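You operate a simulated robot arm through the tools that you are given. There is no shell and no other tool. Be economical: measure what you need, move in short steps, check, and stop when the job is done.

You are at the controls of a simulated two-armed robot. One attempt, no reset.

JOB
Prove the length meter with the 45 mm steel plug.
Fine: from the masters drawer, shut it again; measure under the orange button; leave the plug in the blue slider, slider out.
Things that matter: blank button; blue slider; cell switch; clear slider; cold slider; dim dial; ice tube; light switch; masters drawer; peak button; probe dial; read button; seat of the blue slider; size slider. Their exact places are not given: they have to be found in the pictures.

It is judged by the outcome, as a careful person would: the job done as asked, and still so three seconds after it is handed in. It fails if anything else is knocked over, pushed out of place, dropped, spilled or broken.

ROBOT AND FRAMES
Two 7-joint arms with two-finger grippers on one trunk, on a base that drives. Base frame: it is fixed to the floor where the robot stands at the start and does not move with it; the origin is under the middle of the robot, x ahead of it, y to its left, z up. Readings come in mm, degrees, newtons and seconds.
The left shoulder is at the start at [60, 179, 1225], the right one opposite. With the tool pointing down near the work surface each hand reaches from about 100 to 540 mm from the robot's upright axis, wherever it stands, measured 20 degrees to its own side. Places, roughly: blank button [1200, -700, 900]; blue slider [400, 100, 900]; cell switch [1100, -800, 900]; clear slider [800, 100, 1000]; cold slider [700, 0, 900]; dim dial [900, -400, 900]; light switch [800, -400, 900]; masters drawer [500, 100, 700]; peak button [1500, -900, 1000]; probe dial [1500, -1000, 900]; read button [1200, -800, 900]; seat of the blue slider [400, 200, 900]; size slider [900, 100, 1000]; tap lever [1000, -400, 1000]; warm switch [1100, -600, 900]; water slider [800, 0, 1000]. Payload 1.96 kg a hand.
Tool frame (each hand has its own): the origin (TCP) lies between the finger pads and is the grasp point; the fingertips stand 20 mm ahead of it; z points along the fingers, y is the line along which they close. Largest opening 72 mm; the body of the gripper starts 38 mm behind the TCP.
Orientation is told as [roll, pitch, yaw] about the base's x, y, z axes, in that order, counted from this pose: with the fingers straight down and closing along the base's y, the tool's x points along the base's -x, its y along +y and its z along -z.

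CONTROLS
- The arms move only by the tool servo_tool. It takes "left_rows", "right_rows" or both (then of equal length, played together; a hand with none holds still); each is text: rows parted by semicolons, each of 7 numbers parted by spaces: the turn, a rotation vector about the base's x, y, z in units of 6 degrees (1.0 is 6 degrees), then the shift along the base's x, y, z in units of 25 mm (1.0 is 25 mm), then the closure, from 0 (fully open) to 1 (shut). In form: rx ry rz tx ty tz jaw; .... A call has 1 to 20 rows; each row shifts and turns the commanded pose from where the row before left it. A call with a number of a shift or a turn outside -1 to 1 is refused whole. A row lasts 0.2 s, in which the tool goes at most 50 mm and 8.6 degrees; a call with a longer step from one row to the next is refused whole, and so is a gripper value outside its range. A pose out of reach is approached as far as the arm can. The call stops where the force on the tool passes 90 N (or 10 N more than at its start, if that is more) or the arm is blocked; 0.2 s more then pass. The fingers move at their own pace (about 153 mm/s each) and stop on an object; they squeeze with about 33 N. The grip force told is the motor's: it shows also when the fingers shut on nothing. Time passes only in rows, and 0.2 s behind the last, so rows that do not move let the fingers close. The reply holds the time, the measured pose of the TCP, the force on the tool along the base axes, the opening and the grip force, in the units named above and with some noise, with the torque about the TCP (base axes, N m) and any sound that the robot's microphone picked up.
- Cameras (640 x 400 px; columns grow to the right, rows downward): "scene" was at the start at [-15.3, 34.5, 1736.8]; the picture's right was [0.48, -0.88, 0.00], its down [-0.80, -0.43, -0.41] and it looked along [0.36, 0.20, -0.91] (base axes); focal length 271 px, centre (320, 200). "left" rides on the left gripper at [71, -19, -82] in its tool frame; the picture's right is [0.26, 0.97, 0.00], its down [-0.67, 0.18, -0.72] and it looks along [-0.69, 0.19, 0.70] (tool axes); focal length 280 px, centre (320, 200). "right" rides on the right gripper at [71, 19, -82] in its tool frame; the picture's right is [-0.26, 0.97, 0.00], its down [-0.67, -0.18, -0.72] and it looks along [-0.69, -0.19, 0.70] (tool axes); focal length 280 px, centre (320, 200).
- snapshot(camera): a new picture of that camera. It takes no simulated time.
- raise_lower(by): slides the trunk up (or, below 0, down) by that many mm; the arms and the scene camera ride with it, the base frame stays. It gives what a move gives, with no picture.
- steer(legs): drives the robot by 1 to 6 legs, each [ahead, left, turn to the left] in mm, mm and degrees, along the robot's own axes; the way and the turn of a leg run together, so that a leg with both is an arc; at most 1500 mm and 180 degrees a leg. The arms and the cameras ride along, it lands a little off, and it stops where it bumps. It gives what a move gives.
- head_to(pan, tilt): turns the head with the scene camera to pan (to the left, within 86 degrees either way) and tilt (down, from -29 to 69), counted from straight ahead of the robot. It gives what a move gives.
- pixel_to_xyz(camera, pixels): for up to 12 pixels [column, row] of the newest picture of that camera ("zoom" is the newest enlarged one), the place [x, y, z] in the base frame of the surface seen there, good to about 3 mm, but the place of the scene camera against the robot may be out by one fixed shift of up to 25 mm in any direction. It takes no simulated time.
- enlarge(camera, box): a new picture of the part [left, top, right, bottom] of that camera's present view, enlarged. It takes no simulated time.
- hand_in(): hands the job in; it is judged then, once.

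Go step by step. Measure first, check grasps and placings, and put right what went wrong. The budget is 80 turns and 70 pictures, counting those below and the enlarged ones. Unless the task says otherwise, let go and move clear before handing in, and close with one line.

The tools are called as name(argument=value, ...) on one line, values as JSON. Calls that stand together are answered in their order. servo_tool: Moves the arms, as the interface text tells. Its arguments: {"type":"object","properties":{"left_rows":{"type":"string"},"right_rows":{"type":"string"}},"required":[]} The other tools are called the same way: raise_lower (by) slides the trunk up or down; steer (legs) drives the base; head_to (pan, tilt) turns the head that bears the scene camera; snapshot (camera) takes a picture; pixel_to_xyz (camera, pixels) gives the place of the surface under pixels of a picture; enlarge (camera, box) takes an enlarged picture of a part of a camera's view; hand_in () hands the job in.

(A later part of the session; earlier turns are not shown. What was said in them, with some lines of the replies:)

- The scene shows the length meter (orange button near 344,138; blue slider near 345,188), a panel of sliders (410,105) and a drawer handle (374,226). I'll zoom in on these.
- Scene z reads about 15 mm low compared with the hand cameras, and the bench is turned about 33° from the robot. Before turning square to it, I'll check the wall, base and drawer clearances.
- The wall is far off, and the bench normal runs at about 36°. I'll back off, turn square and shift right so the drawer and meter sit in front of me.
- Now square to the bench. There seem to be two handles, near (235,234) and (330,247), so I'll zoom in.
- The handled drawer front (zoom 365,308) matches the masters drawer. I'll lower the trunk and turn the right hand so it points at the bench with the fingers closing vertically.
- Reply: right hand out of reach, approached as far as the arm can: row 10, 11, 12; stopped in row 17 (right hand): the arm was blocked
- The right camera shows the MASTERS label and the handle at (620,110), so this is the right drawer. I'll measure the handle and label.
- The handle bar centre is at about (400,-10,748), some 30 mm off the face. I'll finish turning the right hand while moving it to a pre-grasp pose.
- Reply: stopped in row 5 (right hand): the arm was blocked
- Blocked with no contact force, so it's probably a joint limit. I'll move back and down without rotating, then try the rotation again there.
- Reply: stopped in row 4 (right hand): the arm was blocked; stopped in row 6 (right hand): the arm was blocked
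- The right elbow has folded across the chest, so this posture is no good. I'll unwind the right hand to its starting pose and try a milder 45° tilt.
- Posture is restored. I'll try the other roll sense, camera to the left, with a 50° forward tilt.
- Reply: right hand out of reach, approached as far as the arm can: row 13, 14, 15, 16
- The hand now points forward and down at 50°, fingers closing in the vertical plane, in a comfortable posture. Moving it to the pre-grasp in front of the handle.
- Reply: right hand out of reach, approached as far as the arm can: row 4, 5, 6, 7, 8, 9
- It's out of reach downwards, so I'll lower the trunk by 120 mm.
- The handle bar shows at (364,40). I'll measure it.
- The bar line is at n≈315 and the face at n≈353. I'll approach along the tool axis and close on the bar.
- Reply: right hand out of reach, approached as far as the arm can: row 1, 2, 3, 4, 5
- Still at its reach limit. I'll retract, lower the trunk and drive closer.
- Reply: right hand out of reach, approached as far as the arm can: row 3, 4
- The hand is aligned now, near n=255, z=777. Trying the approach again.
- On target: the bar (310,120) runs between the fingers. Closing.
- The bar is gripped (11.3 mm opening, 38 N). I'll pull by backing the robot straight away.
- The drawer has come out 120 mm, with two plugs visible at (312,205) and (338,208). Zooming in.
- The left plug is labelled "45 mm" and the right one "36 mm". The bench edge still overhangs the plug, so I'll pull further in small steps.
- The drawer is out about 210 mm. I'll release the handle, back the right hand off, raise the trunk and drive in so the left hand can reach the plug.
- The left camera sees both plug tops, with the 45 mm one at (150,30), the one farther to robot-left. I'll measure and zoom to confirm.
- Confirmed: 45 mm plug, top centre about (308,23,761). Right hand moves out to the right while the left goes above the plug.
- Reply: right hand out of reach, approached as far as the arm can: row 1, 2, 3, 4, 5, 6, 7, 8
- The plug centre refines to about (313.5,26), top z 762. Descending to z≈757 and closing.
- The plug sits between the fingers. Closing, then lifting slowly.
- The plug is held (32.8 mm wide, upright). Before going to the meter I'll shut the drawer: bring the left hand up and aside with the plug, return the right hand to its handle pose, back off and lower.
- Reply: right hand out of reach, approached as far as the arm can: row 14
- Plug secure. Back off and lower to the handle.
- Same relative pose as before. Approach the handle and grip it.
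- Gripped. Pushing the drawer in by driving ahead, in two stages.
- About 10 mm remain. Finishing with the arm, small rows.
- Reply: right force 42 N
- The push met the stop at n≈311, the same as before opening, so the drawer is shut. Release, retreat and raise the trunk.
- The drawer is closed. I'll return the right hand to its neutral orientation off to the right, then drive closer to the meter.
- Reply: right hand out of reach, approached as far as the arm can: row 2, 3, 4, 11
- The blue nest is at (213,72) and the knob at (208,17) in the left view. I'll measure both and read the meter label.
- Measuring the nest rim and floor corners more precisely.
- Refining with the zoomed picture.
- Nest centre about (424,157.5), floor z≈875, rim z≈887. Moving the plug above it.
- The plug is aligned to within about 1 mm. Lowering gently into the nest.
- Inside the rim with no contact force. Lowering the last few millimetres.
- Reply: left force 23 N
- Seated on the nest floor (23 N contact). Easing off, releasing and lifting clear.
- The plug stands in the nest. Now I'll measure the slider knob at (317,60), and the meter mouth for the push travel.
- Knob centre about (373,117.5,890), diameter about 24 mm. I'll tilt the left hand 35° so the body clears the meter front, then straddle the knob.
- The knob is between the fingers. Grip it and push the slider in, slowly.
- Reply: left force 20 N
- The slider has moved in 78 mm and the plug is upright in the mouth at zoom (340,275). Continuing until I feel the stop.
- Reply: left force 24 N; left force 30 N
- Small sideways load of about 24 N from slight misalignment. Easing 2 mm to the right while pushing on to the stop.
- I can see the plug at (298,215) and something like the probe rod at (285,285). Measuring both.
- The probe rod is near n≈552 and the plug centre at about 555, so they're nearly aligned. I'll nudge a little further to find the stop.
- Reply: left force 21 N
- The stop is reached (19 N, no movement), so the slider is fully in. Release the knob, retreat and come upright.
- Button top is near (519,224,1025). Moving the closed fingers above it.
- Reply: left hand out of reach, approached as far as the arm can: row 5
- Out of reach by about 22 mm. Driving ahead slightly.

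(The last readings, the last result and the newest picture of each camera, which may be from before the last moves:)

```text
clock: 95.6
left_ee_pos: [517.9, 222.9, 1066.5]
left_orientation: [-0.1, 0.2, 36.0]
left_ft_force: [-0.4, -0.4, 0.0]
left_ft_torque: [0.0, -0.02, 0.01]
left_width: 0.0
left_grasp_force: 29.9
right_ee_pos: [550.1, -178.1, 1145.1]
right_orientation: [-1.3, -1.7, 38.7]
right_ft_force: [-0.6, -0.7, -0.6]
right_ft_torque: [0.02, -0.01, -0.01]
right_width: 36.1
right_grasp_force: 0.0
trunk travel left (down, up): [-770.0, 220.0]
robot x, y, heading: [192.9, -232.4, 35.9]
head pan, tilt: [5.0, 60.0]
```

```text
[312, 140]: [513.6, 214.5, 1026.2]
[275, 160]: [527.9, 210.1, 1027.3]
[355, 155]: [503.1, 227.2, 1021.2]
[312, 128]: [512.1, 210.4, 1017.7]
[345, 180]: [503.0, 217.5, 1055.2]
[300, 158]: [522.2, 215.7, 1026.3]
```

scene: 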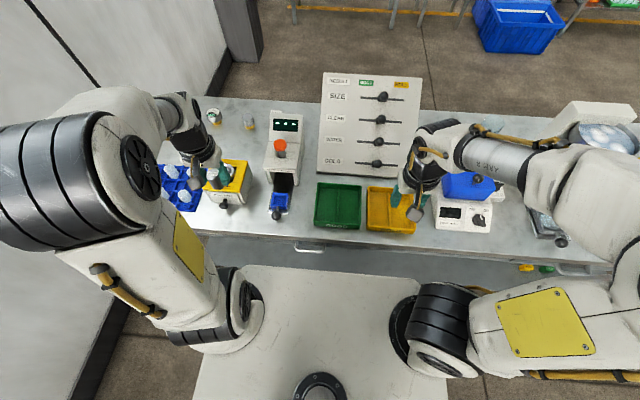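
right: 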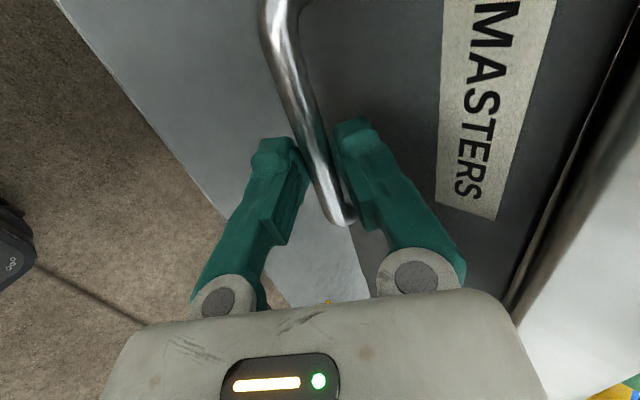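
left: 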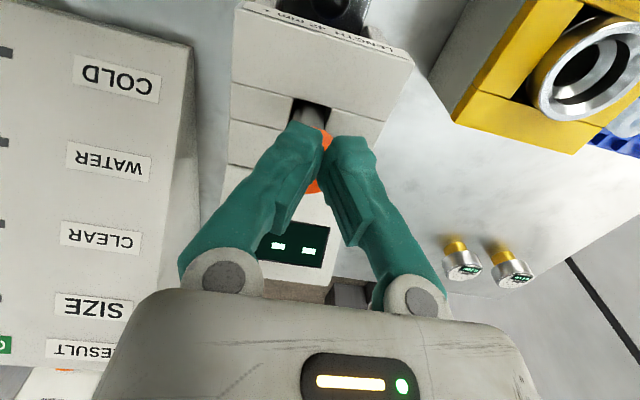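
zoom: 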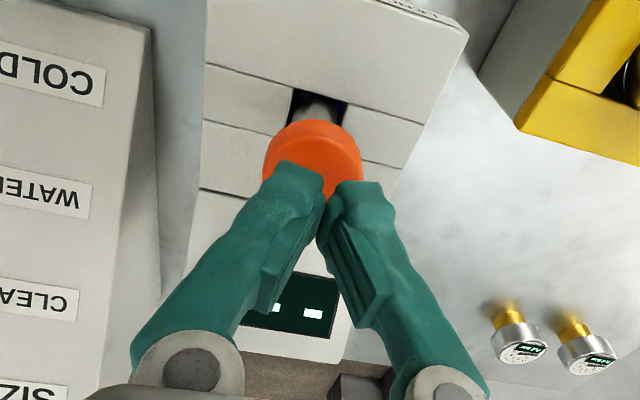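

Button centre about n=553; I'm at 550 and within 2 mm sideways. Pressing down in small steps.

servo_tool(left_rows="0 0 0 0.05 -0.03 -0.4 1;0 0 0 0 0 -0.4 1;0 0 0 0 0 -0.15 1;0 0 0 0 0 -0.15 1;0 0 0 0 0 0 1")

servo_tool(left_rows="0 0 0 0 0 -0.15 1;0 0 0 0 0 -0.15 1;0 0 0 0 0 0 1;0 0 0 0 0 0 1")

enlarge(camera="scene", box=[220, 90, 340, 220])

```text
clock: 96.8
left_ee_pos: [521.4, 222.7, 1038.0]
left_orientation: [-0.1, 0.4, 36.1]
left_ft_force: [-0.6, -0.2, 1.8]
left_ft_torque: [-0.02, 0.01, 0.01]
left_width: 6.0
left_grasp_force: 29.4
right_ee_pos: [552.9, -174.7, 1141.3]
right_orientation: [-1.4, -1.6, 38.7]
right_ft_force: [0.5, 0.1, 0.2]
right_ft_torque: [-0.01, 0.0, 0.04]
right_width: 35.9
right_grasp_force: 0.0
trunk travel left (down, up): [-770.0, 220.0]
robot x, y, heading: [196.2, -232.5, 36.0]
head pan, tilt: [5.0, 60.0]
```

```text
clock: 97.8
left_ee_pos: [522.1, 223.7, 1030.9]
left_orientation: [-0.1, 0.4, 36.1]
left_ft_force: [-0.5, 0.2, 3.3]
left_ft_torque: [-0.02, -0.03, 0.0]
left_width: 5.9
left_grasp_force: 29.8
right_ee_pos: [552.6, -175.3, 1142.7]
right_orientation: [-1.5, -1.5, 38.7]
right_ft_force: [-0.9, -0.3, -0.5]
right_ft_torque: [0.01, 0.01, -0.01]
right_width: 35.9
right_grasp_force: 0.1
trunk travel left (down, up): [-770.0, 220.0]
robot x, y, heading: [192.2, -233.6, 35.7]
head pan, tilt: [5.0, 60.0]
heard: click
```

```text
3.08 times, centred on (280, 155) of scene
```

zoom: 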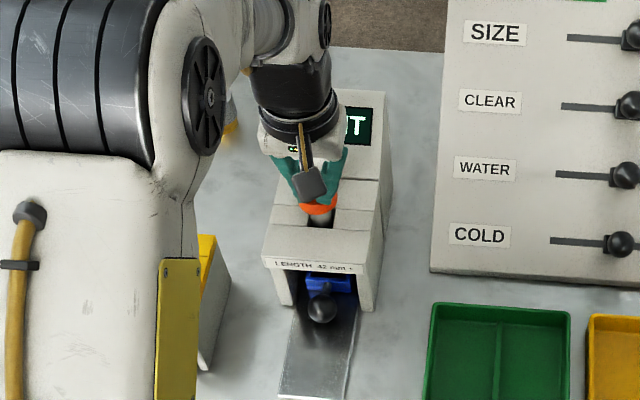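

A click, and the display reads "…IT" (WAIT). Holding the press until the reading comes.

servo_tool(left_rows="0 0 0 0 0 0 1;0 0 0 0 0 0 1;0 0 0 0 0 0 1;0 0 0 0 0 0 1;0 0 0 0 0 0 1;0 0 0 0 0 0 1;0 0 0 0 0 0 1;0 0 0 0 0 0 1;0 0 0 0 0 0 1;0 0 0 0 0 0 1;0 0 0 0 0 0 1;0 0 0 0 0 0 1;0 0 0 0 0 0 1;0 0 0 0 0 0 1;0 0 0 0 0 0 1")

enlarge(camera="scene", box=[250, 90, 310, 150])

```text
clock: 101.0
left_ee_pos: [521.5, 223.7, 1030.3]
left_orientation: [-0.1, 0.3, 36.1]
left_ft_force: [0.1, 0.1, 2.1]
left_ft_torque: [0.0, -0.03, -0.02]
left_width: 5.8
left_grasp_force: 29.8
right_ee_pos: [553.2, -175.8, 1142.5]
right_orientation: [-1.5, -1.5, 38.7]
right_ft_force: [-0.2, 0.8, 0.0]
right_ft_torque: [0.0, -0.02, -0.01]
right_width: 36.0
right_grasp_force: 0.0
trunk travel left (down, up): [-770.0, 220.0]
robot x, y, heading: [194.3, -233.6, 35.8]
head pan, tilt: [5.0, 60.0]
```

```text
6.67 times, centred on (280, 120) of scene
```

zoom: 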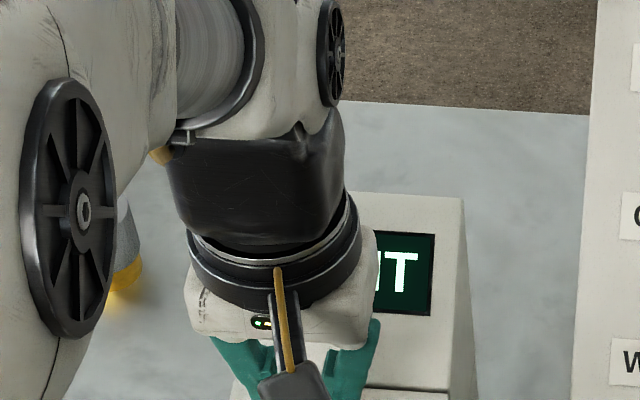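

Still "…IT". I'll check the display from the left camera.

enlarge(camera="left", box=[200, 60, 440, 300])

```text
1.67 times, centred on (320, 180) of left
```

zoom: 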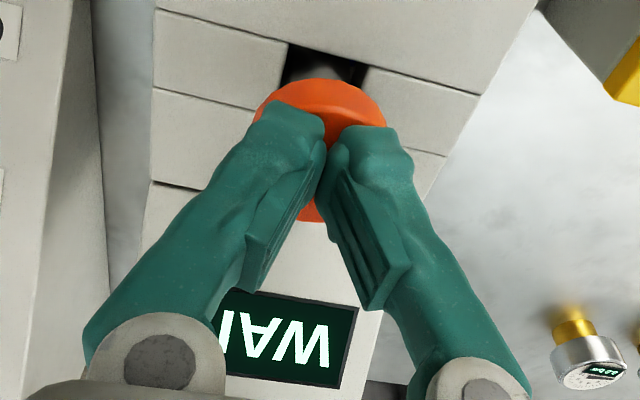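

It reads WAIT. Holding another 4 s.

servo_tool(left_rows="0 0 0 0 0 0 1;0 0 0 0 0 0 1;0 0 0 0 0 0 1;0 0 0 0 0 0 1;0 0 0 0 0 0 1;0 0 0 0 0 0 1;0 0 0 0 0 0 1;0 0 0 0 0 0 1;0 0 0 0 0 0 1;0 0 0 0 0 0 1;0 0 0 0 0 0 1;0 0 0 0 0 0 1;0 0 0 0 0 0 1;0 0 0 0 0 0 1;0 0 0 0 0 0 1;0 0 0 0 0 0 1;0 0 0 0 0 0 1;0 0 0 0 0 0 1;0 0 0 0 0 0 1;0 0 0 0 0 0 1")

enlarge(camera="left", box=[200, 60, 440, 300])

```text
clock: 105.2
left_ee_pos: [522.2, 224.5, 1030.5]
left_orientation: [0.0, 0.5, 36.0]
left_ft_force: [0.4, -0.5, 2.8]
left_ft_torque: [0.01, 0.0, 0.0]
left_width: 6.2
left_grasp_force: 29.3
right_ee_pos: [553.1, -175.2, 1141.9]
right_orientation: [-1.4, -1.5, 38.7]
right_ft_force: [-0.1, -0.7, 0.6]
right_ft_torque: [0.04, -0.03, 0.01]
right_width: 36.0
right_grasp_force: 0.0
trunk travel left (down, up): [-770.0, 220.0]
robot x, y, heading: [197.6, -235.8, 36.1]
head pan, tilt: [5.0, 60.0]
```

```text
1.67 times, centred on (320, 180) of left
```

zoom: 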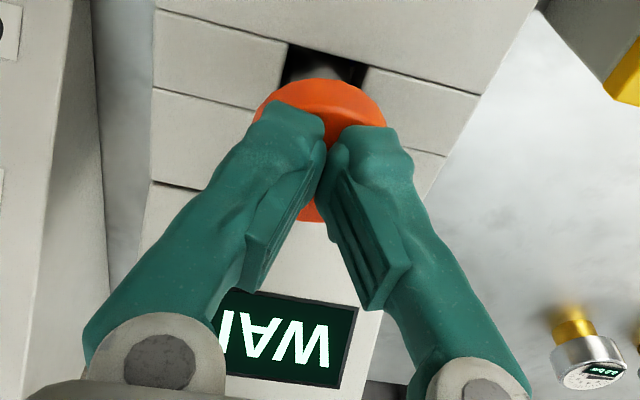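

Still WAIT with only about 3 N on the button, so it may not be at full stroke. Pressing deeper with a watch on the force.

servo_tool(left_rows="0 0 0 0 0 -0.1 1;0 0 0 0 0 -0.1 1;0 0 0 0 0 -0.1 1;0 0 0 0 0 0 1")

servo_tool(left_rows="0 0 0 0 0 -0.1 1;0 0 0 0 0 0 1;0 0 0 0 0 0 1;0 0 0 0 0 0 1")

enlarge(camera="left", box=[200, 60, 440, 300])

```text
clock: 106.2
left_ee_pos: [521.3, 223.3, 1026.2]
left_orientation: [0.0, -0.1, 36.1]
left_ft_force: [5.8, 9.6, 44.7]
left_ft_torque: [0.15, -0.06, -0.1]
left_width: 6.0
left_grasp_force: 28.8
right_ee_pos: [550.3, -176.8, 1143.1]
right_orientation: [-1.3, -1.6, 38.7]
right_ft_force: [0.0, -0.7, 1.2]
right_ft_torque: [-0.01, 0.01, -0.02]
right_width: 35.7
right_grasp_force: 0.0
trunk travel left (down, up): [-770.0, 220.0]
robot x, y, heading: [193.1, -230.6, 36.0]
head pan, tilt: [5.0, 60.0]
```

```text
clock: 107.2
left_ee_pos: [523.6, 224.2, 1026.1]
left_orientation: [0.0, -0.4, 36.1]
left_ft_force: [6.1, 14.7, 63.6]
left_ft_torque: [0.22, -0.05, 0.01]
left_width: 6.1
left_grasp_force: 29.1
right_ee_pos: [550.5, -178.9, 1145.1]
right_orientation: [-1.5, -1.6, 38.7]
right_ft_force: [0.2, -0.3, 0.0]
right_ft_torque: [-0.01, 0.03, -0.02]
right_width: 36.0
right_grasp_force: 0.0
trunk travel left (down, up): [-770.0, 220.0]
robot x, y, heading: [191.0, -233.4, 35.8]
head pan, tilt: [5.0, 60.0]
```

```text
1.67 times, centred on (320, 180) of left
```

zoom: 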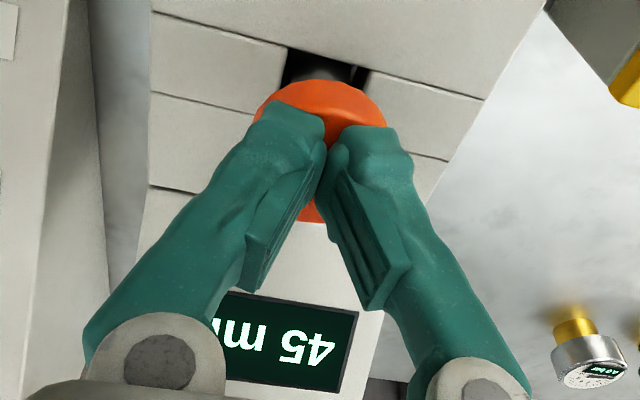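

The display reads "45 mm": measured. Lifting off the button gently.

servo_tool(left_rows="0 0 0 0 0 0.15 1;0 0 0 0 0 0.3 1;0 0 0 0 0 0.4 1;0 0 0 0 0 0.6 1;0 0 0 0 0 0.8 1;0 0 0 -0.7 -0.5 0.5 1;0 0 0 -0.7 -0.5 0 1;0 0 0 -0.7 -0.5 0 1;0 0 0 -0.7 -0.5 0 0.6;0 0 0 -0.7 -0.5 0 0.4")

snapshot(camera="left")

```text
clock: 109.4
left_ee_pos: [433.0, 159.9, 1079.0]
left_orientation: [-0.1, 0.3, 36.0]
left_ft_force: [-0.4, -0.6, -0.6]
left_ft_torque: [0.0, 0.01, -0.02]
left_width: 43.0
left_grasp_force: 0.0
left hand out of reach, approached as far as the arm can: row 5
right_ee_pos: [552.9, -175.3, 1144.6]
right_orientation: [-1.4, -1.5, 38.7]
right_ft_force: [0.8, -0.1, -0.7]
right_ft_torque: [0.01, 0.01, -0.01]
right_width: 35.7
right_grasp_force: 0.1
trunk travel left (down, up): [-770.0, 220.0]
robot x, y, heading: [197.4, -232.9, 35.7]
head pan, tilt: [5.0, 60.0]
```

```text
10 pictures are left
```

left: 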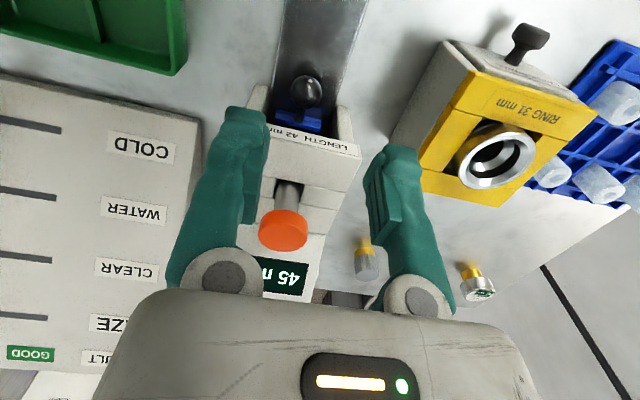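

Display holds 45 mm and the button is back up. Now returning to the knob with the same tilted pose.

servo_tool(left_rows="0.571 -0.784 0 -0.06 -0.042 -0.69 0.4;0.571 -0.784 0 -0.06 -0.042 -0.69 0.4;0.571 -0.784 0 -0.06 -0.042 -0.69 0.4;0.571 -0.784 0 -0.06 -0.042 -0.69 0.4;0.571 -0.784 0 -0.06 -0.042 -0.69 0.4;0.571 -0.784 0 -0.06 -0.042 -0.69 0.4;0 0 0 0.485 0.353 -0.8 0.4;0 0 0 0.485 0.353 -0.8 0.4;0 0 0 0.485 0.353 -0.8 0.4;0 0 0 0.44 0.32 -0.8 0.4;0 0 0 0 0 0 0.4")

snapshot(camera="left")

```text
clock: 111.8
left_ee_pos: [471.9, 189.2, 896.1]
left_orientation: [-0.1, -34.5, 35.9]
left_ft_force: [0.7, -0.3, -0.9]
left_ft_torque: [0.01, 0.0, 0.01]
left_width: 42.9
left_grasp_force: 0.0
right_ee_pos: [552.8, -175.6, 1142.8]
right_orientation: [-1.3, -1.5, 38.7]
right_ft_force: [-0.2, 0.4, 0.1]
right_ft_torque: [-0.03, -0.01, 0.01]
right_width: 36.1
right_grasp_force: 0.1
trunk travel left (down, up): [-770.0, 220.0]
robot x, y, heading: [191.7, -233.9, 36.1]
head pan, tilt: [5.0, 60.0]
```

```text
9 pictures are left
```

left: 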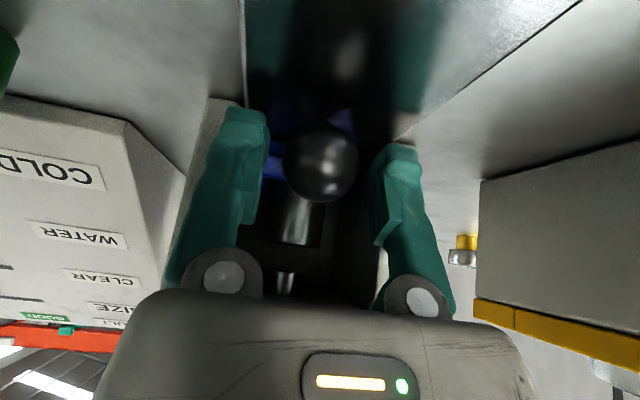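

The knob is between the fingers. Grip and draw the slider out slowly.

servo_tool(left_rows="0 0 0 0 0 0 0.7;0 0 0 0 0 0 1;0 0 0 0 0 0 1;0 0 0 -0.12 -0.085 0 1;0 0 0 -0.246 -0.173 0 1;0 0 0 -0.246 -0.173 0 1;0 0 0 -0.246 -0.173 0 1;0 0 0 -0.246 -0.173 0 1;0 0 0 -0.246 -0.173 0 1;0 0 0 -0.246 -0.173 0 1;0 0 0 -0.246 -0.173 0 1;0 0 0 -0.246 -0.173 0 1;0 0 0 -0.246 -0.173 0 1;0 0 0 -0.246 -0.173 0 1;0 0 0 -0.246 -0.173 0 1;0 0 0 -0.246 -0.173 0 1;0 0 0 -0.246 -0.173 0 1;0 0 0 -0.246 -0.173 0 1;0 0 0 0 0 0 1")

servo_tool(left_rows="0 0 0 -0.081 -0.057 0 1;0 0 0 -0.081 -0.057 0 1;0 0 0 -0.081 -0.057 0 1;0 0 0 0 0 0 1")

```text
clock: 115.8
left_ee_pos: [384.4, 125.7, 896.6]
left_orientation: [-0.1, -34.5, 35.9]
left_ft_force: [9.4, -13.0, -9.4]
left_ft_torque: [-0.1, -0.05, -0.16]
left_width: 30.2
left_grasp_force: 39.9
right_ee_pos: [554.3, -176.6, 1141.7]
right_orientation: [-1.3, -1.3, 38.7]
right_ft_force: [0.1, -0.3, 0.0]
right_ft_torque: [-0.02, -0.01, 0.0]
right_width: 36.1
right_grasp_force: 0.0
trunk travel left (down, up): [-770.0, 220.0]
robot x, y, heading: [198.8, -227.5, 35.9]
head pan, tilt: [5.0, 60.0]
```

```text
clock: 116.8
left_ee_pos: [378.6, 121.2, 895.0]
left_orientation: [0.0, -34.4, 35.9]
left_ft_force: [11.1, -13.7, -11.4]
left_ft_torque: [-0.03, -0.23, -0.12]
left_width: 30.7
left_grasp_force: 40.3
right_ee_pos: [554.0, -176.6, 1141.9]
right_orientation: [-1.2, -1.5, 38.7]
right_ft_force: [0.6, 0.2, -0.4]
right_ft_torque: [0.01, -0.01, 0.0]
right_width: 36.0
right_grasp_force: 0.0
trunk travel left (down, up): [-770.0, 220.0]
robot x, y, heading: [194.9, -232.2, 35.5]
head pan, tilt: [5.0, 60.0]
```

About 4 mm to the original position. Pulling on to the stop with the side load eased.

servo_tool(left_rows="0 0 0 0.035 -0.05 0 1;0 0 0 -0.081 -0.059 0 1;0 0 0 -0.081 -0.059 0 1;0 0 0 -0.04 -0.03 0 1;0 0 0 0 0 0 1")

```text
clock: 118.0
left_ee_pos: [375.2, 118.4, 895.6]
left_orientation: [0.1, -34.6, 36.0]
left_ft_force: [10.0, -0.1, -8.5]
left_ft_torque: [-0.04, 0.02, 0.06]
left_width: 30.0
left_grasp_force: 39.9
right_ee_pos: [554.5, -175.1, 1141.6]
right_orientation: [-1.4, -1.4, 38.7]
right_ft_force: [-1.5, 0.2, 0.7]
right_ft_torque: [-0.03, -0.05, -0.01]
right_width: 36.0
right_grasp_force: 0.1
trunk travel left (down, up): [-770.0, 220.0]
robot x, y, heading: [196.1, -237.4, 35.6]
head pan, tilt: [5.0, 60.0]
```

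It's back at the original out position, against the stop. Release and retreat.

servo_tool(left_rows="0 0 0 0.02 0.015 0 0.7;0 0 0 0 0 0 0.4;0 0 0 0 0 0 0.4;0 0 0 -0.3 -0.22 0.8 0.4;0 0 0 -0.3 -0.22 0.8 0.4;0 0 0 -0.3 -0.22 0.8 0.4;0 0 0 -0.3 -0.22 0.8 0.4;-0.571 0.784 0 0 0 0.9 0.4;-0.571 0.784 0 0 0 0.9 0.4;-0.571 0.784 0 0 0 0.9 0.4;-0.571 0.784 0 0 0 0.5 0.4;-0.571 0.784 0 0 0 0 0.4;-0.571 0.784 0 0 0 0 0.4")

snapshot(camera="left")

snapshot(camera="scene")

```text
clock: 120.8
left_ee_pos: [383.9, 126.6, 1018.3]
left_orientation: [-0.2, 0.4, 36.1]
left_ft_force: [-0.4, -0.2, 0.2]
left_ft_torque: [0.02, 0.05, 0.0]
left_width: 43.2
left_grasp_force: 0.0
left hand out of reach, approached as far as the arm can: row 4, 5, 6, 7
right_ee_pos: [552.8, -175.7, 1143.1]
right_orientation: [-1.4, -1.4, 38.7]
right_ft_force: [0.5, 0.3, 0.7]
right_ft_torque: [0.0, -0.01, 0.01]
right_width: 36.2
right_grasp_force: 0.0
trunk travel left (down, up): [-770.0, 220.0]
robot x, y, heading: [195.4, -232.8, 36.0]
head pan, tilt: [5.0, 60.0]
```

```text
8 pictures are left
```

left: 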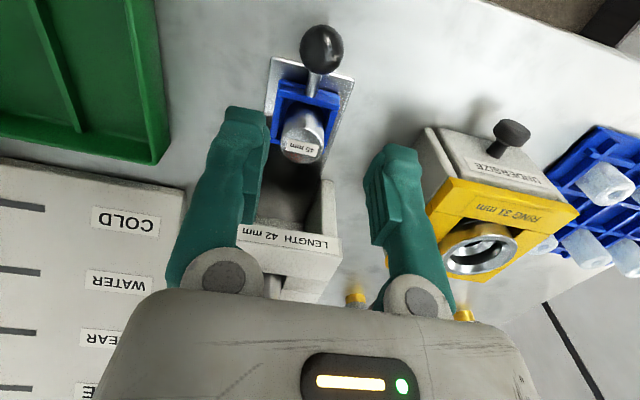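

```text
7 pictures are left
```

scene: 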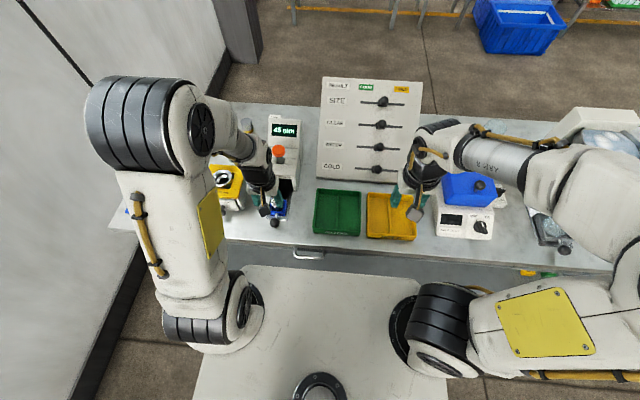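

The plug is in the nest, the slider out and the display reads 45 mm. Checking the knob position against its original spot and moving clear.

pixel_to_xyz(camera="left", pixels=[[321, 48], [302, 50], [340, 50], [302, 148]])

servo_tool(left_rows="0 0 0 -0.5 -0.2 0.8 0.4;0 0 0 -0.7 -0.2 0.8 0.4;0 0 0 -0.8 -0.2 0.8 0.4;0 0 0 -0.8 0.2 0.5 0.4;0 0 0 -0.8 0.3 0 0.4;0 0 0 -0.6 0.3 0 0.4")

enlarge(camera="scene", box=[220, 100, 400, 280])

```text
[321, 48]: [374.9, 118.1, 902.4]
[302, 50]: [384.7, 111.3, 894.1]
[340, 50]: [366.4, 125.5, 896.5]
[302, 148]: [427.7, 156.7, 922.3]
```

```text
clock: 122.2
left_ee_pos: [277.9, 131.5, 1091.2]
left_orientation: [0.0, 0.3, 36.0]
left_ft_force: [0.1, 0.4, 0.6]
left_ft_torque: [0.01, 0.02, -0.01]
left_width: 43.5
left_grasp_force: 0.0
right_ee_pos: [552.6, -175.9, 1142.4]
right_orientation: [-1.4, -1.5, 38.7]
right_ft_force: [-0.3, 0.7, 1.6]
right_ft_torque: [0.01, -0.04, 0.02]
right_width: 36.1
right_grasp_force: 0.2
trunk travel left (down, up): [-770.0, 220.0]
robot x, y, heading: [194.9, -234.9, 35.7]
head pan, tilt: [5.0, 60.0]
```

```text
2.22 times, centred on (310, 190) of scene
```

zoom: 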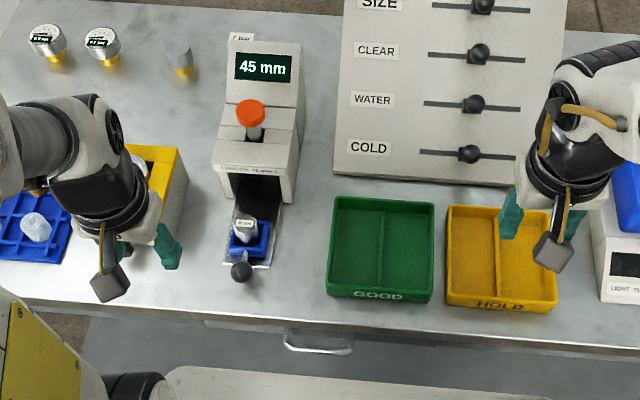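

All good: display 45 mm, plug in the blue slider, slider out. One last check that the drawer face is flush.

pixel_to_xyz(camera="zoom", pixels=[[318, 352], [300, 350], [340, 352], [318, 320], [250, 315], [390, 325], [248, 110], [242, 270]])

enlarge(camera="scene", box=[230, 230, 400, 280])

```text
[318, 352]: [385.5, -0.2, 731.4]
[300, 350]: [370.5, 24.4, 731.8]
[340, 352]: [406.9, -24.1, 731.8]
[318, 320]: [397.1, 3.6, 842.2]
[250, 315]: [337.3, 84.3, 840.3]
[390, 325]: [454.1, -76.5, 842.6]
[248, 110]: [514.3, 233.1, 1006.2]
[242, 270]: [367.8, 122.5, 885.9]
```

```text
3.76 times, centred on (315, 255) of scene
```

zoom: 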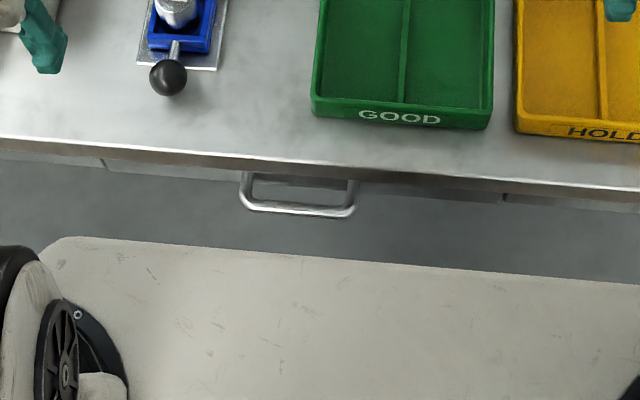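

The handle is back at its shut position, with readings matching those from before I opened it, and the drawer front is flush with its neighbours. Both hands are clear, so I'm handing in.

hand_in()

```text
The job is handed in.
```

The job is done: the length meter read 45 mm on the 45 mm steel plug, which now sits in the blue slider with the slider out, and the masters drawer is shut again.
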